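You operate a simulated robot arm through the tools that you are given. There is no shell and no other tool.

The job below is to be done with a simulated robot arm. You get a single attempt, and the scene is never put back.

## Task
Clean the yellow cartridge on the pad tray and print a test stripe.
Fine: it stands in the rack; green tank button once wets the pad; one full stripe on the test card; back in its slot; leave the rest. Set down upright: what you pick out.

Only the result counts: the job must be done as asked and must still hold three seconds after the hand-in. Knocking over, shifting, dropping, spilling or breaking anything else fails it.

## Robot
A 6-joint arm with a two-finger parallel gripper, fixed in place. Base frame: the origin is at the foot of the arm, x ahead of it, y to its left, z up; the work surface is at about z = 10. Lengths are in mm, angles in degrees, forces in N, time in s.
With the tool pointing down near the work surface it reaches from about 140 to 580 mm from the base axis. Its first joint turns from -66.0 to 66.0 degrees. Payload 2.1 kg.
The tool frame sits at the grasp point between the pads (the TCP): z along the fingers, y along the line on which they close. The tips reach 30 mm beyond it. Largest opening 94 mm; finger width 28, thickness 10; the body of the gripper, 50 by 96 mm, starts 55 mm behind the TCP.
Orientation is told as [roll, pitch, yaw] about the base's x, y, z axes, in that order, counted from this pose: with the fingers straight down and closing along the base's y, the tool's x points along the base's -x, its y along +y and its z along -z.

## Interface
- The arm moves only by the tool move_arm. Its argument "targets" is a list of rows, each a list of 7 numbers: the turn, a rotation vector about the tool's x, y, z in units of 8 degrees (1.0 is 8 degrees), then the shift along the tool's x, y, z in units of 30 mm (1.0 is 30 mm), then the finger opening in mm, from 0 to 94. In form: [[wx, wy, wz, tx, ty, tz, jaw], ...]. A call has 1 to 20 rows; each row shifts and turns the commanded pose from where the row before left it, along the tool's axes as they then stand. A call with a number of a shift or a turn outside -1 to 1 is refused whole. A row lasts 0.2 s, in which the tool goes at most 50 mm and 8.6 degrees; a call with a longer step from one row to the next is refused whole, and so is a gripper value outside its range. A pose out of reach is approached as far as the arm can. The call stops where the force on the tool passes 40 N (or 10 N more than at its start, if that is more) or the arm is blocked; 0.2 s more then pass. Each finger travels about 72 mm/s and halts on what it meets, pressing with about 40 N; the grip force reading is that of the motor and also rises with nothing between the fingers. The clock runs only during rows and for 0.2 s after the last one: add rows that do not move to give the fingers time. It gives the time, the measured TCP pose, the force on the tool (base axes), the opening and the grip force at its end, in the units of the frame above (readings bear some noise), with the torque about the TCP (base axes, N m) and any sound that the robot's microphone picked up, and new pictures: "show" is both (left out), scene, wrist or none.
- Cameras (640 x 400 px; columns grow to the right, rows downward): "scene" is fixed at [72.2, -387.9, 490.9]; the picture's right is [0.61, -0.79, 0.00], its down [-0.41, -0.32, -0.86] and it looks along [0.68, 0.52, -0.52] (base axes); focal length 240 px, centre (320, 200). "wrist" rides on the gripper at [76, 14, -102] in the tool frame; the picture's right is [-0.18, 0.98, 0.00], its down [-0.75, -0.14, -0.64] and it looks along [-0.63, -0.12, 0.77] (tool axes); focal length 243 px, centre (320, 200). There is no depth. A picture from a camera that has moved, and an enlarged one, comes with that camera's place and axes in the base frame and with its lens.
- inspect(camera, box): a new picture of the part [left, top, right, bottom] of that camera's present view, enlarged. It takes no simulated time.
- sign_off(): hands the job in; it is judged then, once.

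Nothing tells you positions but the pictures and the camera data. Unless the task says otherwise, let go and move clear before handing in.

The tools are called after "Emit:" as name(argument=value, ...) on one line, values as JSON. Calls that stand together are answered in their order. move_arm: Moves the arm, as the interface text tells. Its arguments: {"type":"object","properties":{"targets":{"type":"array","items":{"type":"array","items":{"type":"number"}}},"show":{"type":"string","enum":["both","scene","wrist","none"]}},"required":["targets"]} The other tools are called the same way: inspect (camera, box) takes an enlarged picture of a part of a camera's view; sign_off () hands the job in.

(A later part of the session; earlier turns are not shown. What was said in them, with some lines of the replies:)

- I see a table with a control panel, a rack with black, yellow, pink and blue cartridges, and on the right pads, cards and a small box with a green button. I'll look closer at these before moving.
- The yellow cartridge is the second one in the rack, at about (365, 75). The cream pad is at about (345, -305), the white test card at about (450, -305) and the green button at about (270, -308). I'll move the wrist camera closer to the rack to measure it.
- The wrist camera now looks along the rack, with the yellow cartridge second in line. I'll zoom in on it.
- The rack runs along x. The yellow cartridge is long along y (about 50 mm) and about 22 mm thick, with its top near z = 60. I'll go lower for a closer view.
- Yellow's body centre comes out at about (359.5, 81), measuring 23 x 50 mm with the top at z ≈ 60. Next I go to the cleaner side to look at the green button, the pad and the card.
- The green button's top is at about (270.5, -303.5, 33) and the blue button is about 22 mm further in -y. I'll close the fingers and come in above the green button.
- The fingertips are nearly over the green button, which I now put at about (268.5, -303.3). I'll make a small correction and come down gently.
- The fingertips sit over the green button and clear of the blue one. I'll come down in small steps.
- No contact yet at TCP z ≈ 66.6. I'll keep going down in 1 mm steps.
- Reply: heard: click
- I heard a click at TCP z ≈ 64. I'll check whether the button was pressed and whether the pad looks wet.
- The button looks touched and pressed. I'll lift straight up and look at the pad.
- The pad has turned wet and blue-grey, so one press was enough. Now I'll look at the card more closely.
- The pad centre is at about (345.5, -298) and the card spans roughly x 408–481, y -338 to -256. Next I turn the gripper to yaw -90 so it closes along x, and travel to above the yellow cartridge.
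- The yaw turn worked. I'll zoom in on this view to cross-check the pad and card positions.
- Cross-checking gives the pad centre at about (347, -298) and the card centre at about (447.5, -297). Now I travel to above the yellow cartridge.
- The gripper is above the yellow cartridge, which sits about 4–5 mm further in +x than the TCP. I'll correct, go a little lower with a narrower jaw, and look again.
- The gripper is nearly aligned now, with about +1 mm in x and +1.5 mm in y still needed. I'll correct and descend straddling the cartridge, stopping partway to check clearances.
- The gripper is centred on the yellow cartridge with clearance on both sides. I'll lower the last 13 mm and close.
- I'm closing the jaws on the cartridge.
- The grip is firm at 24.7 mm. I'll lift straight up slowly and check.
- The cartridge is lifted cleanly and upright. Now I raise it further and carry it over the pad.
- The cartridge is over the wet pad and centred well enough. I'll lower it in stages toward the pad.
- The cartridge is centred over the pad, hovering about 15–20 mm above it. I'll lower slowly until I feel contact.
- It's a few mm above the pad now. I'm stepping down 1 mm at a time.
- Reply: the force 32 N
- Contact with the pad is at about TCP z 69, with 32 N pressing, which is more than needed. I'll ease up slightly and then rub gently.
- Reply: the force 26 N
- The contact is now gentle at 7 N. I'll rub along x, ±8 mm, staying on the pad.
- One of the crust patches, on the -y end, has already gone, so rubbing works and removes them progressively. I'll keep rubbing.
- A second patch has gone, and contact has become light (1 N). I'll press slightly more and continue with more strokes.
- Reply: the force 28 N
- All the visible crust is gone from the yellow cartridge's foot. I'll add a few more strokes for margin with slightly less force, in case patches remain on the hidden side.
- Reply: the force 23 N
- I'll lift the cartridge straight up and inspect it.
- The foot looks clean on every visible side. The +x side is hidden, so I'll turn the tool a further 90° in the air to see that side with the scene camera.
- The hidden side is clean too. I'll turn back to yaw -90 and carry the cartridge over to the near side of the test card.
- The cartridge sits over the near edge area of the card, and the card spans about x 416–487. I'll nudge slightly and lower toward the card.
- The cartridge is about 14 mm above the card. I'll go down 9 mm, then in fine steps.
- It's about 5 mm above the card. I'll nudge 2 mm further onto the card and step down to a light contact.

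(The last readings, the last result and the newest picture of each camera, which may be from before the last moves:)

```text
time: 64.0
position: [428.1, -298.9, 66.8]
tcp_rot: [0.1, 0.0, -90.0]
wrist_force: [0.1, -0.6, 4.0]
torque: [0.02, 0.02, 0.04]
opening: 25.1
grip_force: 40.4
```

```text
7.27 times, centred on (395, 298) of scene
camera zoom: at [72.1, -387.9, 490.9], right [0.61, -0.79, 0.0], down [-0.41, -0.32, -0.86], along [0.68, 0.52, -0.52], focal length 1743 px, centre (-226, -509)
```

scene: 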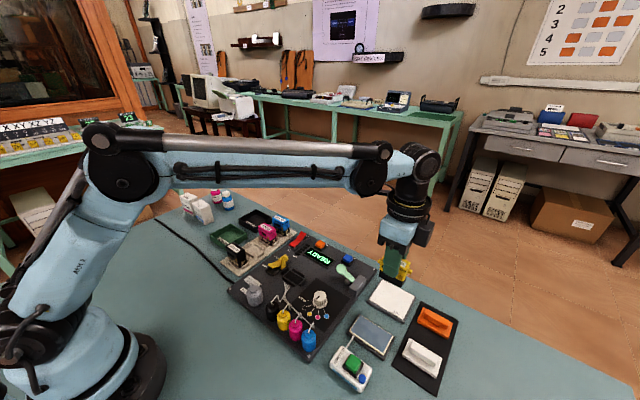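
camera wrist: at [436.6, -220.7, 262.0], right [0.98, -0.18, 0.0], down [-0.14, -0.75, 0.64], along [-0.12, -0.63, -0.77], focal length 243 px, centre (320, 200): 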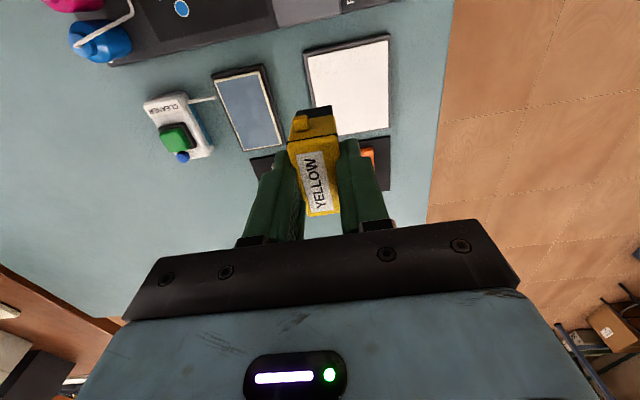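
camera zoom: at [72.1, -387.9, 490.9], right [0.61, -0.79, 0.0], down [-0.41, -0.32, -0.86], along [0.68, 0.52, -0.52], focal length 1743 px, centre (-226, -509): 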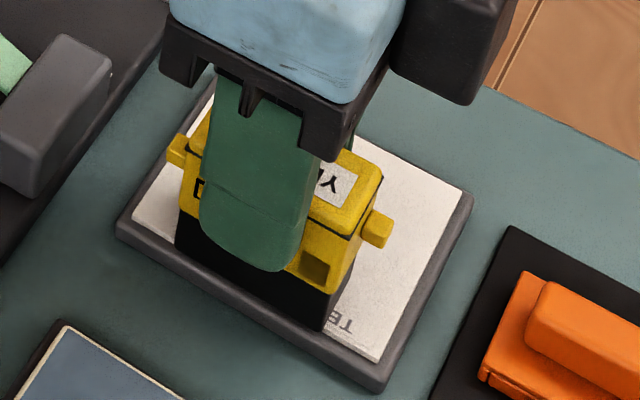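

Contact with the card is at 4 N. I'll press a touch more and start the stripe in +x with a first short section, checking what gets drawn.

Emit:
move_arm(targets=[[0, 0, 0, 0, 0, 0.018, 15], [0, 0, 0, 0, 0.1, 0, 15], [0, 0, 0, 0, 0.133, 0, 15], [0, 0, 0, 0, 0.133, 0, 15], [0, 0, 0, 0, 0.133, 0, 15]], show="none")

Emit:
inspect(camera="scene", box=[360, 270, 430, 325])

Emit:
inspect(camera="wrist", box=[220, 30, 440, 220])

```text
time: 65.2
position: [443.6, -297.7, 67.3]
tcp_rot: [0.1, 0.1, -90.1]
wrist_force: [-7.3, -0.3, 16.9]
torque: [-0.04, 0.32, 0.01]
opening: 25.0
grip_force: 40.1
```

```text
7.27 times, centred on (395, 298) of scene
camera zoom: at [72.1, -387.9, 491.0], right [0.61, -0.79, 0.0], down [-0.41, -0.32, -0.86], along [0.68, 0.52, -0.52], focal length 1743 px, centre (-226, -509)
```

zoom: 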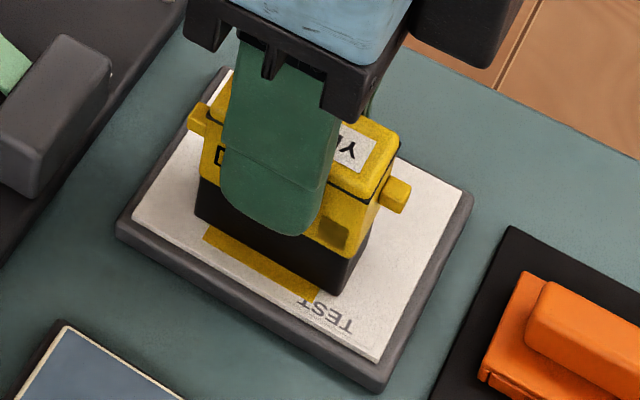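

```text
2.11 times, centred on (330, 125) of wrist
camera zoom: at [454.9, -222.2, 170.1], right [0.98, -0.18, 0.0], down [-0.14, -0.75, 0.64], along [-0.12, -0.63, -0.77], focal length 511 px, centre (299, 358)
```

zoom: 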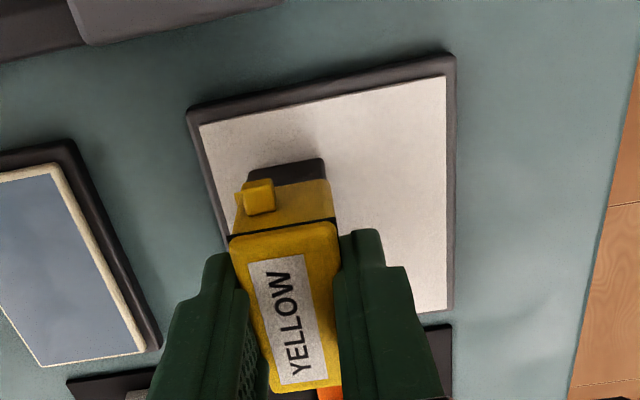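

A yellow swath is being laid down nicely with about 17 N of contact. I'll continue the stroke across the card.

Emit:
move_arm(targets=[[0, 0, 0, 0, 0.133, 0, 15], [0, 0, 0, 0, 0.133, 0, 15], [0, 0, 0, 0, 0.133, 0, 15], [0, 0, 0, 0, 0.133, 0, 15], [0, 0, 0, 0, 0.133, 0, 15]], show="none")

Emit:
inspect(camera="scene", box=[360, 265, 430, 325])

```text
time: 66.4
position: [462.6, -299.0, 66.3]
tcp_rot: [0.0, 0.0, -90.0]
wrist_force: [-6.0, -0.1, 14.5]
torque: [-0.01, 0.29, 0.0]
opening: 24.7
grip_force: 40.0
```

```text
6.67 times, centred on (395, 295) of scene
camera zoom: at [72.1, -387.9, 491.0], right [0.61, -0.79, 0.0], down [-0.41, -0.32, -0.86], along [0.68, 0.52, -0.52], focal length 1598 px, centre (-180, -433)
```

zoom: 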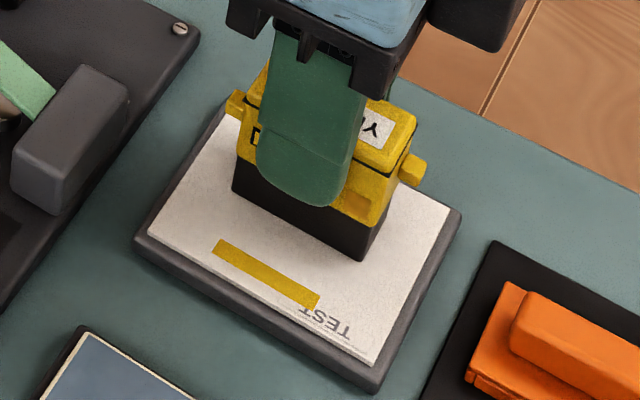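

The mark is a bar near where I started, about 33 mm long in y, and no trail follows the cartridge now. I'll look closely before going on.

Emit:
inspect(camera="scene", box=[375, 285, 415, 320])

Emit:
inspect(camera="wrist", box=[220, 40, 380, 200])

```text
11.43 times, centred on (395, 302) of scene
camera zoom: at [72.1, -387.9, 491.0], right [0.61, -0.79, 0.0], down [-0.41, -0.32, -0.86], along [0.68, 0.52, -0.52], focal length 2739 px, centre (-537, -971)
```

zoom: 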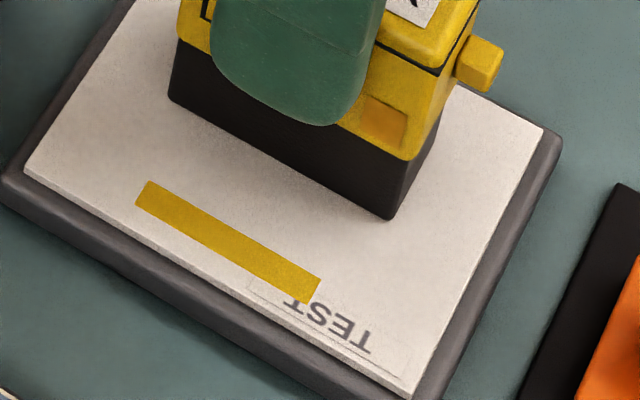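

```text
2.50 times, centred on (300, 120) of wrist
camera zoom: at [475.2, -222.5, 170.1], right [0.98, -0.18, 0.0], down [-0.14, -0.75, 0.64], along [-0.12, -0.63, -0.77], focal length 606 px, centre (370, 400)
```

zoom: 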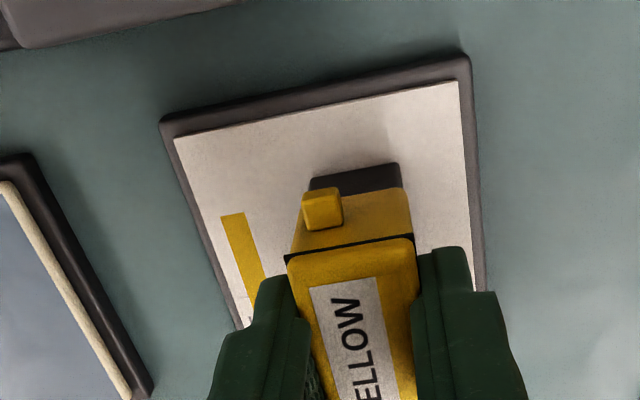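

The bar is solid and unbroken, and centred on where the cartridge first touched, so it looks like the nozzle-row print. I won't slide further. I'll lift straight up and look at the whole card.

Emit:
move_arm(targets=[[0, 0, 0, 0, 0, -0.2, 15], [0, 0, 0, 0, 0, -0.8, 15], [0, 0, 0, 0, 0, -1, 15], [0, 0, 0, 0, 0, -1, 15], [0, 0, 0, 0, 0, 0, 15]], show="both")

Emit:
inspect(camera="scene", box=[350, 245, 440, 325])

Emit:
inspect(camera="wrist", box=[200, 20, 400, 200])

```text
time: 67.6
position: [462.1, -298.3, 156.9]
tcp_rot: [0.0, 0.0, -90.1]
wrist_force: [-0.3, -0.5, -0.3]
torque: [0.02, 0.02, -0.01]
opening: 24.8
grip_force: 40.4
camera wrist: at [476.1, -222.4, 260.0], right [0.98, -0.18, 0.0], down [-0.14, -0.75, 0.64], along [-0.12, -0.63, -0.77], focal length 243 px, centre (320, 200)
```

scene: 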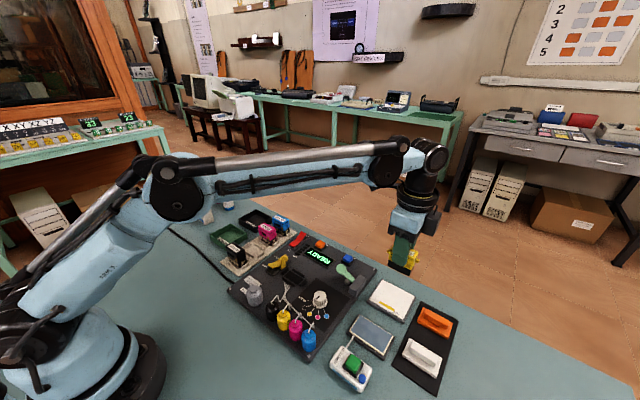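
wrist: 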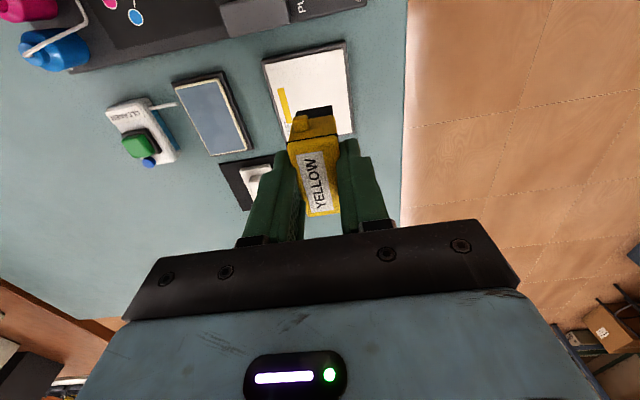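

```text
5.00 times, centred on (395, 285) of scene
camera zoom: at [72.2, -387.9, 490.9], right [0.61, -0.79, 0.0], down [-0.41, -0.32, -0.86], along [0.68, 0.52, -0.52], focal length 1198 px, centre (-55, -225)
```

zoom: 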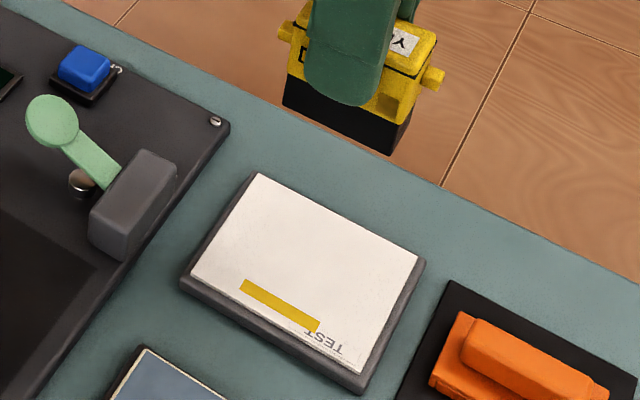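

```text
2.22 times, centred on (300, 110) of wrist
camera zoom: at [476.1, -222.4, 260.0], right [0.98, -0.18, 0.0], down [-0.14, -0.75, 0.64], along [-0.12, -0.63, -0.77], focal length 539 px, centre (364, 400)
```

zoom: 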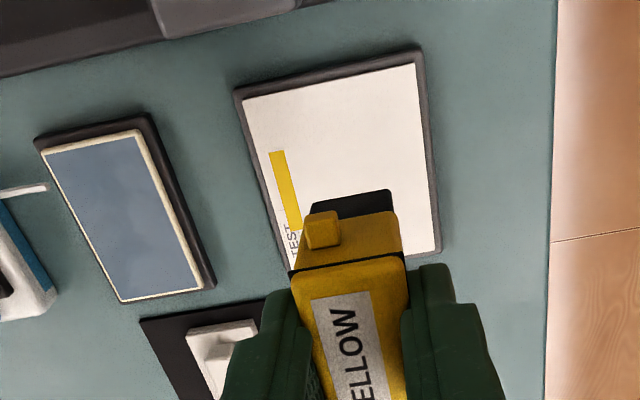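

There's exactly one solid yellow stripe on the card, and the rest is white. Before going back to the rack I'll check that the cartridge hasn't slipped in the grip, comparing against the view right after pick-up.

Emit:
inspect(camera="wrist", box=[220, 60, 420, 230])

Emit:
inspect(camera="scene", box=[320, 250, 460, 400])

```text
2.35 times, centred on (320, 145) of wrist
camera zoom: at [476.1, -222.4, 260.0], right [0.98, -0.18, 0.0], down [-0.14, -0.75, 0.64], along [-0.12, -0.63, -0.77], focal length 571 px, centre (320, 329)
```

zoom: 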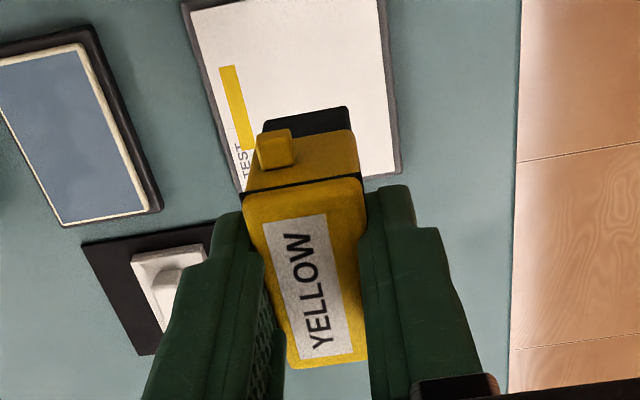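

```text
2.67 times, centred on (390, 325) of scene
camera zoom: at [72.2, -387.9, 490.9], right [0.61, -0.79, 0.0], down [-0.41, -0.32, -0.86], along [0.68, 0.52, -0.52], focal length 639 px, centre (133, -133)
```

zoom: 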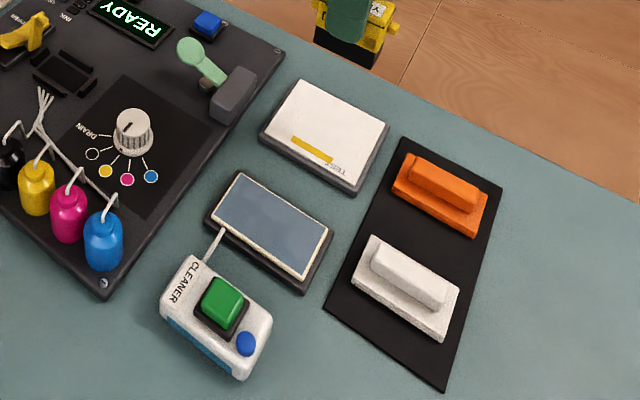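

No slip: the view in the grip matches the one after pick-up. Now I carry the cartridge back to above its slot by exactly reversing the commanded offsets.

Emit:
move_arm(targets=[[0, 0, 0, 0.9, -0.23, 0, 15], [0, 0, 0, 0.9, -0.23, 0, 15], [0, 0, 0, 0.9, -0.23, 0, 15], [0, 0, 0, 0.9, -0.23, 0, 15], [0, 0, 0, 0.9, -0.23, 0, 15], [0, 0, 0, 0.9, -0.23, 0, 15], [0, 0, 0, 0.9, -0.23, 0, 15], [0, 0, 0, 0.9, -0.23, 0, 15], [0, 0, 0, 0.9, -0.23, 0, 15], [0, 0, 0, 0.9, -0.23, 0, 15], [0, 0, 0, 0.9, -0.23, 0, 15], [0, 0, 0, 0.9, -0.23, 0, 15], [0, 0, 0, 0.9, -0.23, 0, 15], [0, 0, 0, 0.95, -0.269, 0, 15], [0, 0, 0, 0, 0, 0, 15], [0, 0, 0, 0, 0, 0, 15]], show="both")

Emit:
inspect(camera="wrist", box=[220, 30, 420, 200])

Emit:
inspect(camera="scene", box=[200, 170, 310, 280])

```text
time: 71.0
position: [364.8, 82.0, 156.4]
tcp_rot: [0.0, 0.0, -90.0]
wrist_force: [-1.2, -0.2, -0.5]
torque: [0.01, -0.01, 0.03]
opening: 24.7
grip_force: 39.9
camera wrist: at [377.8, 157.6, 258.7], right [0.98, -0.18, 0.0], down [-0.14, -0.75, 0.64], along [-0.12, -0.63, -0.77], focal length 243 px, centre (320, 200)
```

scene: 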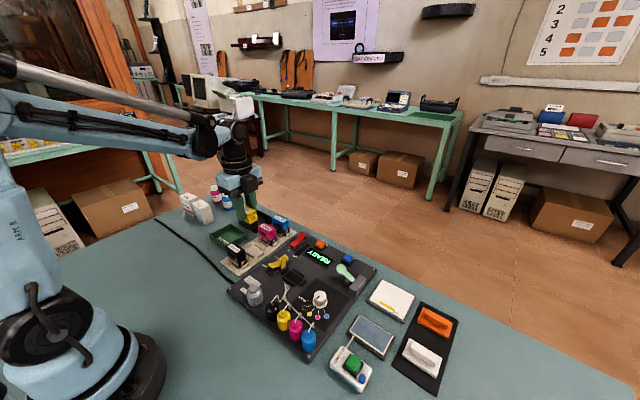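
wrist: 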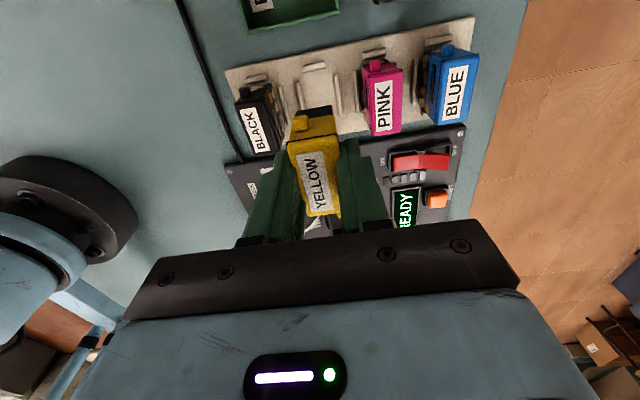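

```text
2.35 times, centred on (320, 115) of wrist
camera zoom: at [377.8, 157.6, 258.7], right [0.98, -0.18, 0.0], down [-0.14, -0.75, 0.64], along [-0.12, -0.63, -0.77], focal length 571 px, centre (320, 400)
```

zoom: 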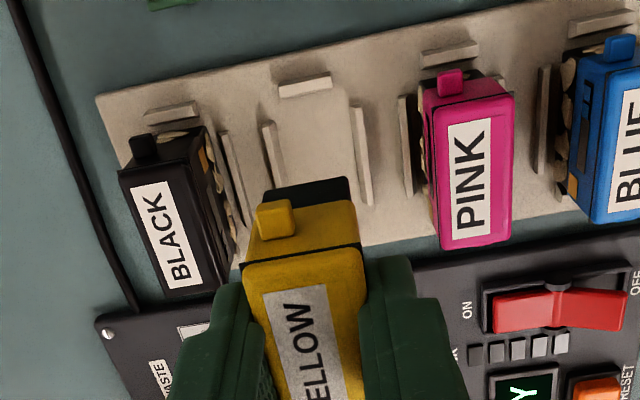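

```text
3.64 times, centred on (255, 225) of scene
camera zoom: at [72.2, -387.9, 490.9], right [0.61, -0.79, 0.0], down [-0.41, -0.32, -0.86], along [0.68, 0.52, -0.52], focal length 871 px, centre (556, 109)
```

zoom: 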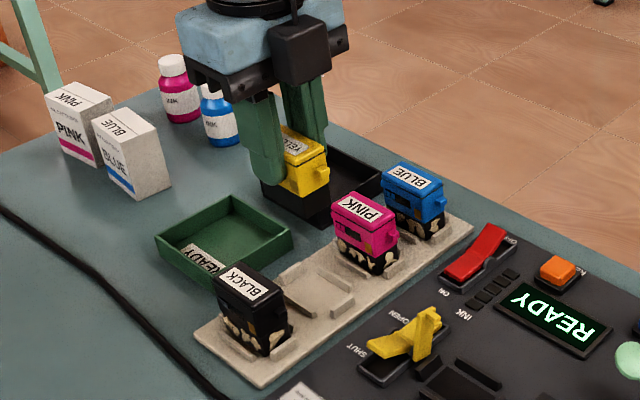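

The cartridge is over its empty slot with the pose matching the pick-up pose. I'll lower it partway and verify alignment.

Emit:
move_arm(targets=[[0, 0, 0, 0, 0, 0.7, 15], [0, 0, 0, 0, 0, 0.7, 15], [0, 0, 0, 0, 0, 0.6, 15], [0, 0, 0, 0, 0, 0.3, 15], [0, 0, 0, 0, 0, 0, 15], [0, 0, 0, 0, 0, 0, 15]], show="none")

Emit:
inspect(camera="wrist", box=[220, 60, 420, 230])

Emit:
inspect(camera="scene", box=[210, 190, 310, 280])

```text
time: 72.4
position: [365.0, 80.8, 87.6]
tcp_rot: [0.0, 0.1, -90.0]
wrist_force: [-0.3, -0.5, 0.0]
torque: [0.01, 0.01, 0.01]
opening: 25.0
grip_force: 40.2
```

```text
2.35 times, centred on (320, 145) of wrist
camera zoom: at [377.5, 157.3, 190.8], right [0.98, -0.18, 0.0], down [-0.14, -0.75, 0.64], along [-0.12, -0.63, -0.77], focal length 571 px, centre (320, 329)
```

zoom: 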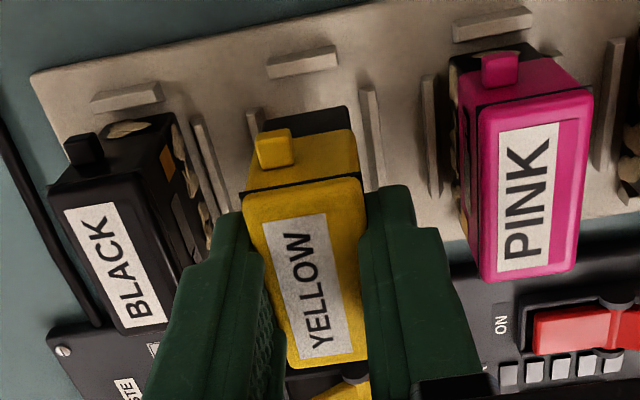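

```text
4.44 times, centred on (260, 235) of scene
camera zoom: at [72.2, -387.9, 490.9], right [0.61, -0.79, 0.0], down [-0.41, -0.32, -0.86], along [0.68, 0.52, -0.52], focal length 1065 px, centre (587, 44)
```

zoom: 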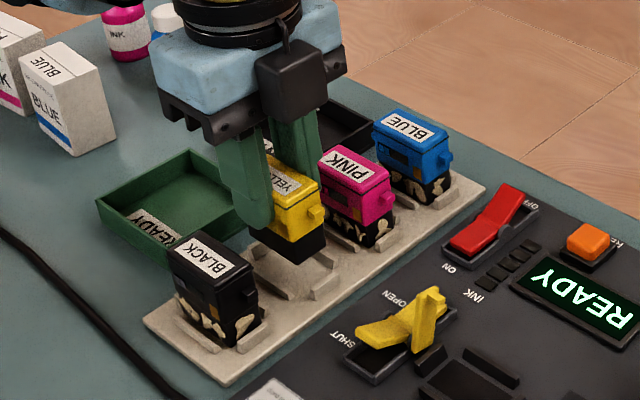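

Alignment with the rails looks the same as at pick-up. I'm lowering into the slot gradually.

Emit:
move_arm(targets=[[0, 0, 0, 0, 0, 0.15, 15], [0, 0, 0, 0, 0, 0.15, 15], [0, 0, 0, 0, 0, 0.1, 15], [0, 0, 0, 0, 0, 0.1, 15], [0, 0, 0, 0, 0, 0.1, 15], [0, 0, 0, 0, 0, 0, 15]], show="none")

Emit:
inspect(camera="scene", box=[230, 210, 300, 270])

Emit:
inspect(camera="wrist", box=[220, 60, 420, 230])

```text
time: 73.8
position: [364.2, 80.6, 69.8]
tcp_rot: [0.1, 0.0, -90.0]
wrist_force: [-0.1, 0.3, -0.6]
torque: [-0.01, -0.01, 0.0]
opening: 24.8
grip_force: 39.8
```

```text
6.67 times, centred on (265, 240) of scene
camera zoom: at [72.2, -387.9, 490.9], right [0.61, -0.79, 0.0], down [-0.41, -0.32, -0.86], along [0.68, 0.52, -0.52], focal length 1598 px, centre (687, -67)
```

zoom: 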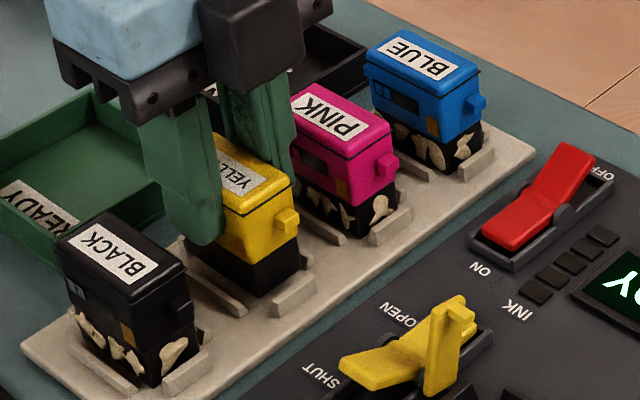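

```text
2.35 times, centred on (320, 145) of wrist
camera zoom: at [377.3, 157.1, 172.6], right [0.98, -0.18, 0.0], down [-0.14, -0.75, 0.64], along [-0.12, -0.63, -0.77], focal length 571 px, centre (320, 329)
```

zoom: 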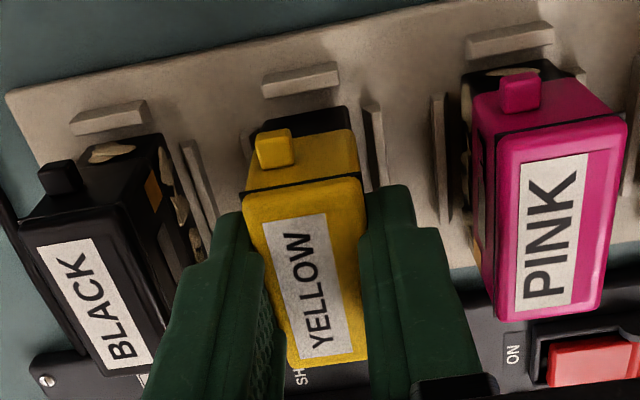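

Well aligned at about 8 mm above the seat. I'll continue down slowly.

Emit:
move_arm(targets=[[0, 0, 0, 0, 0, 0.05, 15], [0, 0, 0, 0, 0, 0.05, 15], [0, 0, 0, 0, 0, 0.05, 15], [0, 0, 0, 0, 0, 0.03, 15], [0, 0, 0, 0, 0, 0, 15]], show="none")

```text
time: 75.0
position: [365.8, 80.1, 64.7]
tcp_rot: [0.0, 0.0, -90.0]
wrist_force: [-0.8, -0.2, -0.3]
torque: [-0.01, 0.01, -0.02]
opening: 25.0
grip_force: 39.9
```

Emit:
move_arm(targets=[[0, 0, 0, 0, 0, 0.025, 15], [0, 0, 0, 0, 0, 0.02, 15], [0, 0, 0, 0, 0, 0, 15]], show="none")

```text
time: 75.8
position: [364.4, 80.7, 63.3]
tcp_rot: [0.0, 0.1, -90.0]
wrist_force: [-1.1, 0.4, 0.0]
torque: [-0.01, 0.01, -0.02]
opening: 24.6
grip_force: 40.1
```

Emit:
move_arm(targets=[[0, 0, 0, 0, 0, 0.02, 15], [0, 0, 0, 0, 0, 0, 15]], show="none")

Emit:
inspect(camera="scene", box=[230, 210, 300, 270])

```text
time: 76.4
position: [364.7, 80.6, 63.0]
tcp_rot: [0.0, -0.1, -90.0]
wrist_force: [-1.2, 0.5, 21.0]
torque: [0.07, 0.08, 0.0]
opening: 25.0
grip_force: 40.0
```

```text
6.67 times, centred on (265, 240) of scene
camera zoom: at [72.1, -387.9, 490.9], right [0.61, -0.79, 0.0], down [-0.41, -0.32, -0.86], along [0.68, 0.52, -0.52], focal length 1598 px, centre (687, -67)
```

zoom: 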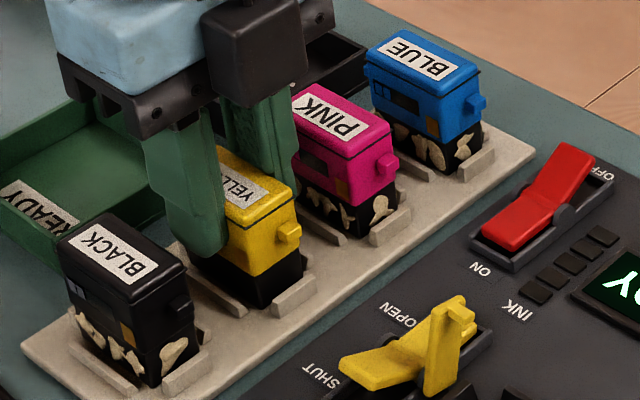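

The seat is reached at the same height as at pick-up. I'll relieve the press slightly and open the jaws to 46 mm.

Emit:
move_arm(targets=[[0, 0, 0, 0, 0, -0.015, 15], [0, 0, 0, 0, 0, 0, 15], [0, 0, 0, 0, 0, 0, 28], [0, 0, 0, 0, 0, 0, 34], [0, 0, 0, 0, 0, 0, 40], [0, 0, 0, 0, 0, 0, 46], [0, 0, 0, 0, 0, 0, 46]], show="wrist")

Emit:
inspect(camera="wrist", box=[220, 60, 420, 230])

Emit:
inspect(camera="scene", box=[230, 210, 300, 270])

```text
time: 78.0
position: [363.8, 81.6, 61.9]
tcp_rot: [-0.1, -0.1, -90.0]
wrist_force: [0.3, -0.4, 0.3]
torque: [0.03, -0.01, -0.01]
opening: 46.0
grip_force: 0.1
camera wrist: at [377.5, 157.3, 165.8], right [0.98, -0.18, 0.0], down [-0.14, -0.75, 0.64], along [-0.12, -0.63, -0.77], focal length 243 px, centre (320, 200)
```

wrist: 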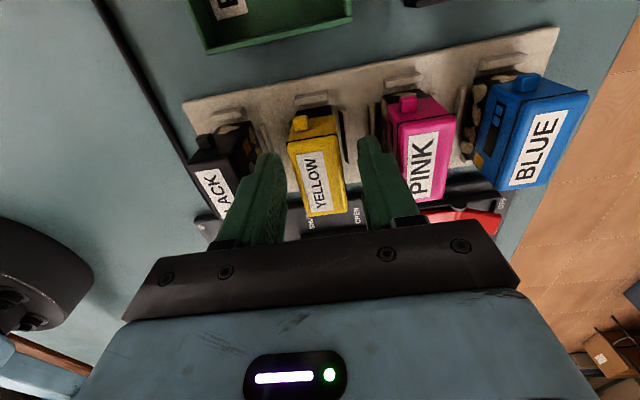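

```text
2.35 times, centred on (320, 145) of wrist
camera zoom: at [377.5, 157.3, 165.8], right [0.98, -0.18, 0.0], down [-0.14, -0.75, 0.64], along [-0.12, -0.63, -0.77], focal length 571 px, centre (320, 329)
```

zoom: 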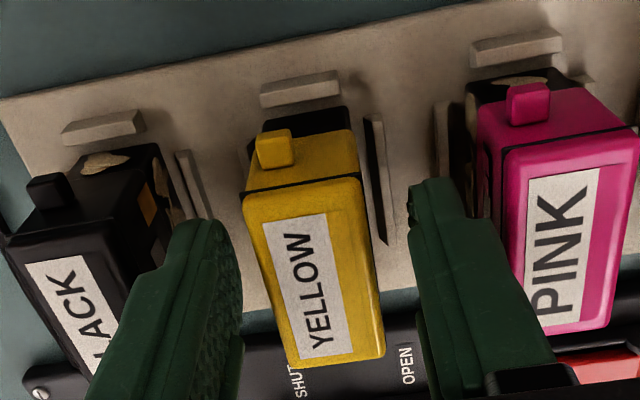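

```text
6.67 times, centred on (265, 240) of scene
camera zoom: at [72.2, -387.9, 490.9], right [0.61, -0.79, 0.0], down [-0.41, -0.32, -0.86], along [0.68, 0.52, -0.52], focal length 1598 px, centre (687, -67)
```

zoom: 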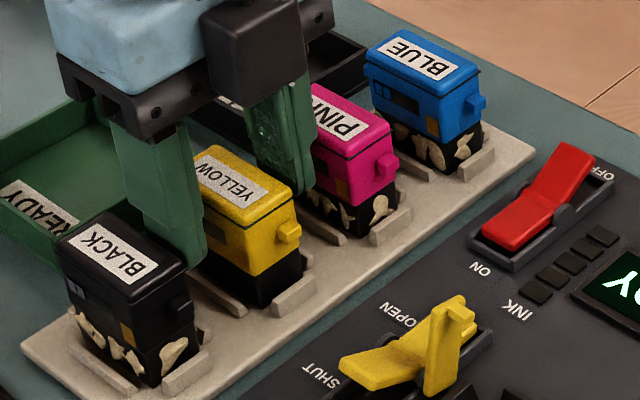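

The yellow cartridge stands upright in its slot between the rails and is released. I'll move straight up and clear.

Emit:
move_arm(targets=[[0, 0, 0, 0, 0, -0.2, 46], [0, 0, 0, 0, 0, -0.5, 46], [0, 0, 0, 0, 0, -0.8, 46], [0, 0, 0, 0, 0, -1, 46], [0, 0, 0, 0, 0, -1, 46], [0, 0, 0, 0, 0, -1, 46], [0, 0, 0, 0, 0, 0, 46], [0, 0, 0, 0, 0, 0, 46]], show="both")

Emit:
inspect(camera="scene", box=[200, 190, 320, 290])

Emit:
inspect(camera="scene", box=[320, 260, 470, 400])

Emit:
inspect(camera="wrist", box=[220, 30, 420, 200])

```text
time: 79.8
position: [364.0, 80.6, 197.7]
tcp_rot: [0.1, 0.0, -89.9]
wrist_force: [-0.3, 0.0, -0.5]
torque: [0.01, 0.0, 0.0]
opening: 46.1
grip_force: 0.1
camera wrist: at [376.9, 156.8, 301.3], right [0.98, -0.18, 0.0], down [-0.14, -0.75, 0.64], along [-0.12, -0.63, -0.77], focal length 243 px, centre (320, 200)
```

scene: 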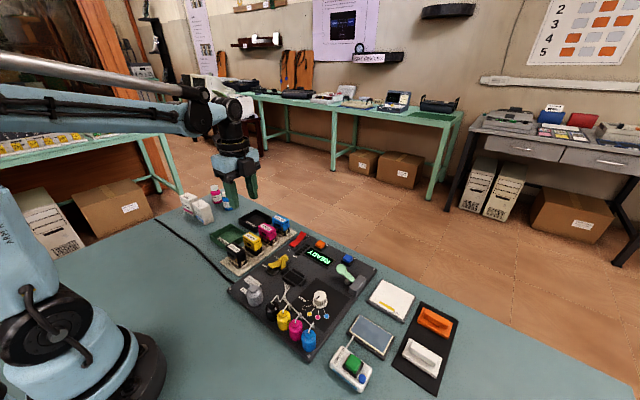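
wrist: 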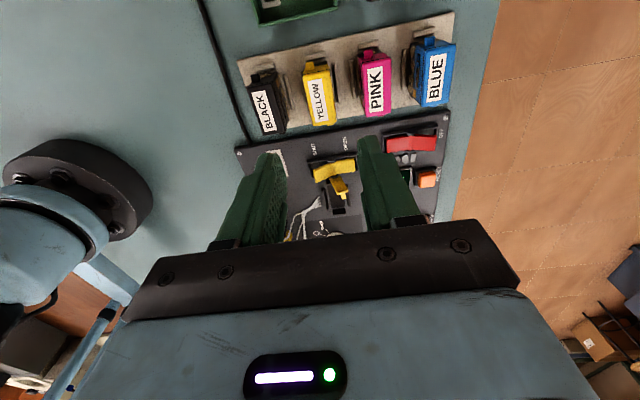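

```text
4.00 times, centred on (260, 240) of scene
camera zoom: at [72.2, -387.9, 490.9], right [0.61, -0.79, 0.0], down [-0.41, -0.32, -0.86], along [0.68, 0.52, -0.52], focal length 958 px, centre (560, 40)
```

zoom: 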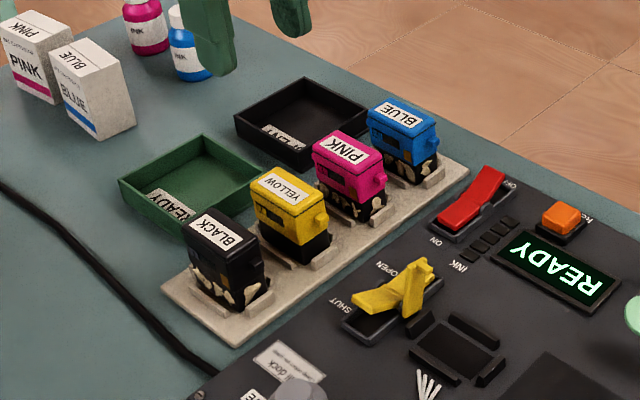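

```text
2.86 times, centred on (395, 330) of scene
camera zoom: at [72.2, -387.9, 490.9], right [0.61, -0.79, 0.0], down [-0.41, -0.32, -0.86], along [0.68, 0.52, -0.52], focal length 685 px, centre (106, -171)
```

zoom: 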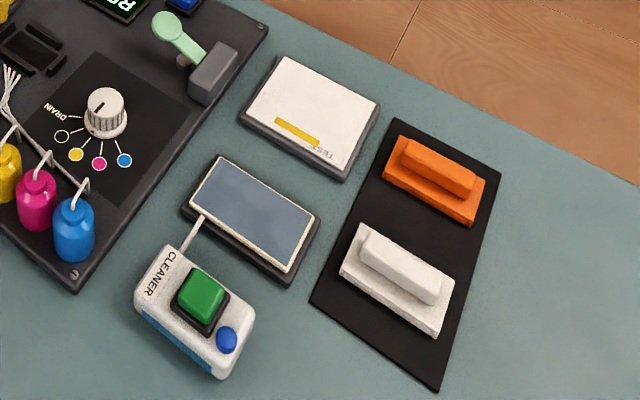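

```text
2.35 times, centred on (320, 115) of wrist
camera zoom: at [376.9, 156.8, 301.3], right [0.98, -0.18, 0.0], down [-0.14, -0.75, 0.64], along [-0.12, -0.63, -0.77], focal length 571 px, centre (320, 400)
```

zoom: 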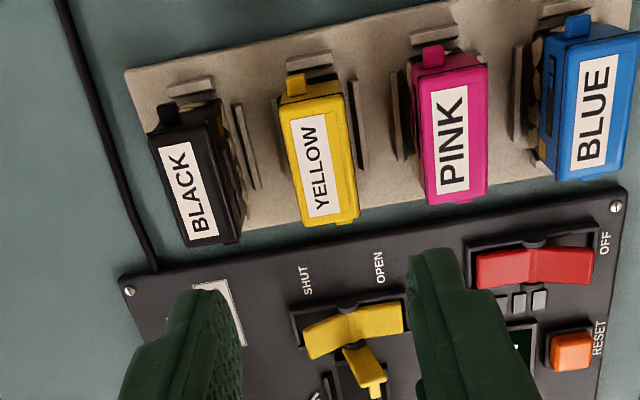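

The yellow cartridge is clean and stands upright in its own slot. The card carries one solid yellow stripe, nothing else has moved, and the gripper is clear. I'm handing in.

Emit:
sign_off()

```text
The job is handed in.
```

The job is handed in, but I can't be fully sure the stripe counts as "full".

- **Pad:** I pressed the green button once. It clicked, and the pad turned wet.
- **Cleaning:** I rubbed the yellow cartridge on the wet pad until no crust showed on any side I could see. Part of the hidden side was covered by a finger, but what showed there was clean.
- **Stripe:** There is one solid, unbroken yellow bar on the test card, about 34 by 6 mm. It appeared where the cartridge first touched the card. Sliding the cartridge another 35 mm added nothing, so I took the bar as the full stripe. I did not press again, to avoid leaving a second stripe.
- **Return:** The cartridge is back upright in its slot. The gripper is open and clear, and nothing else appeared to have moved in the last pictures.
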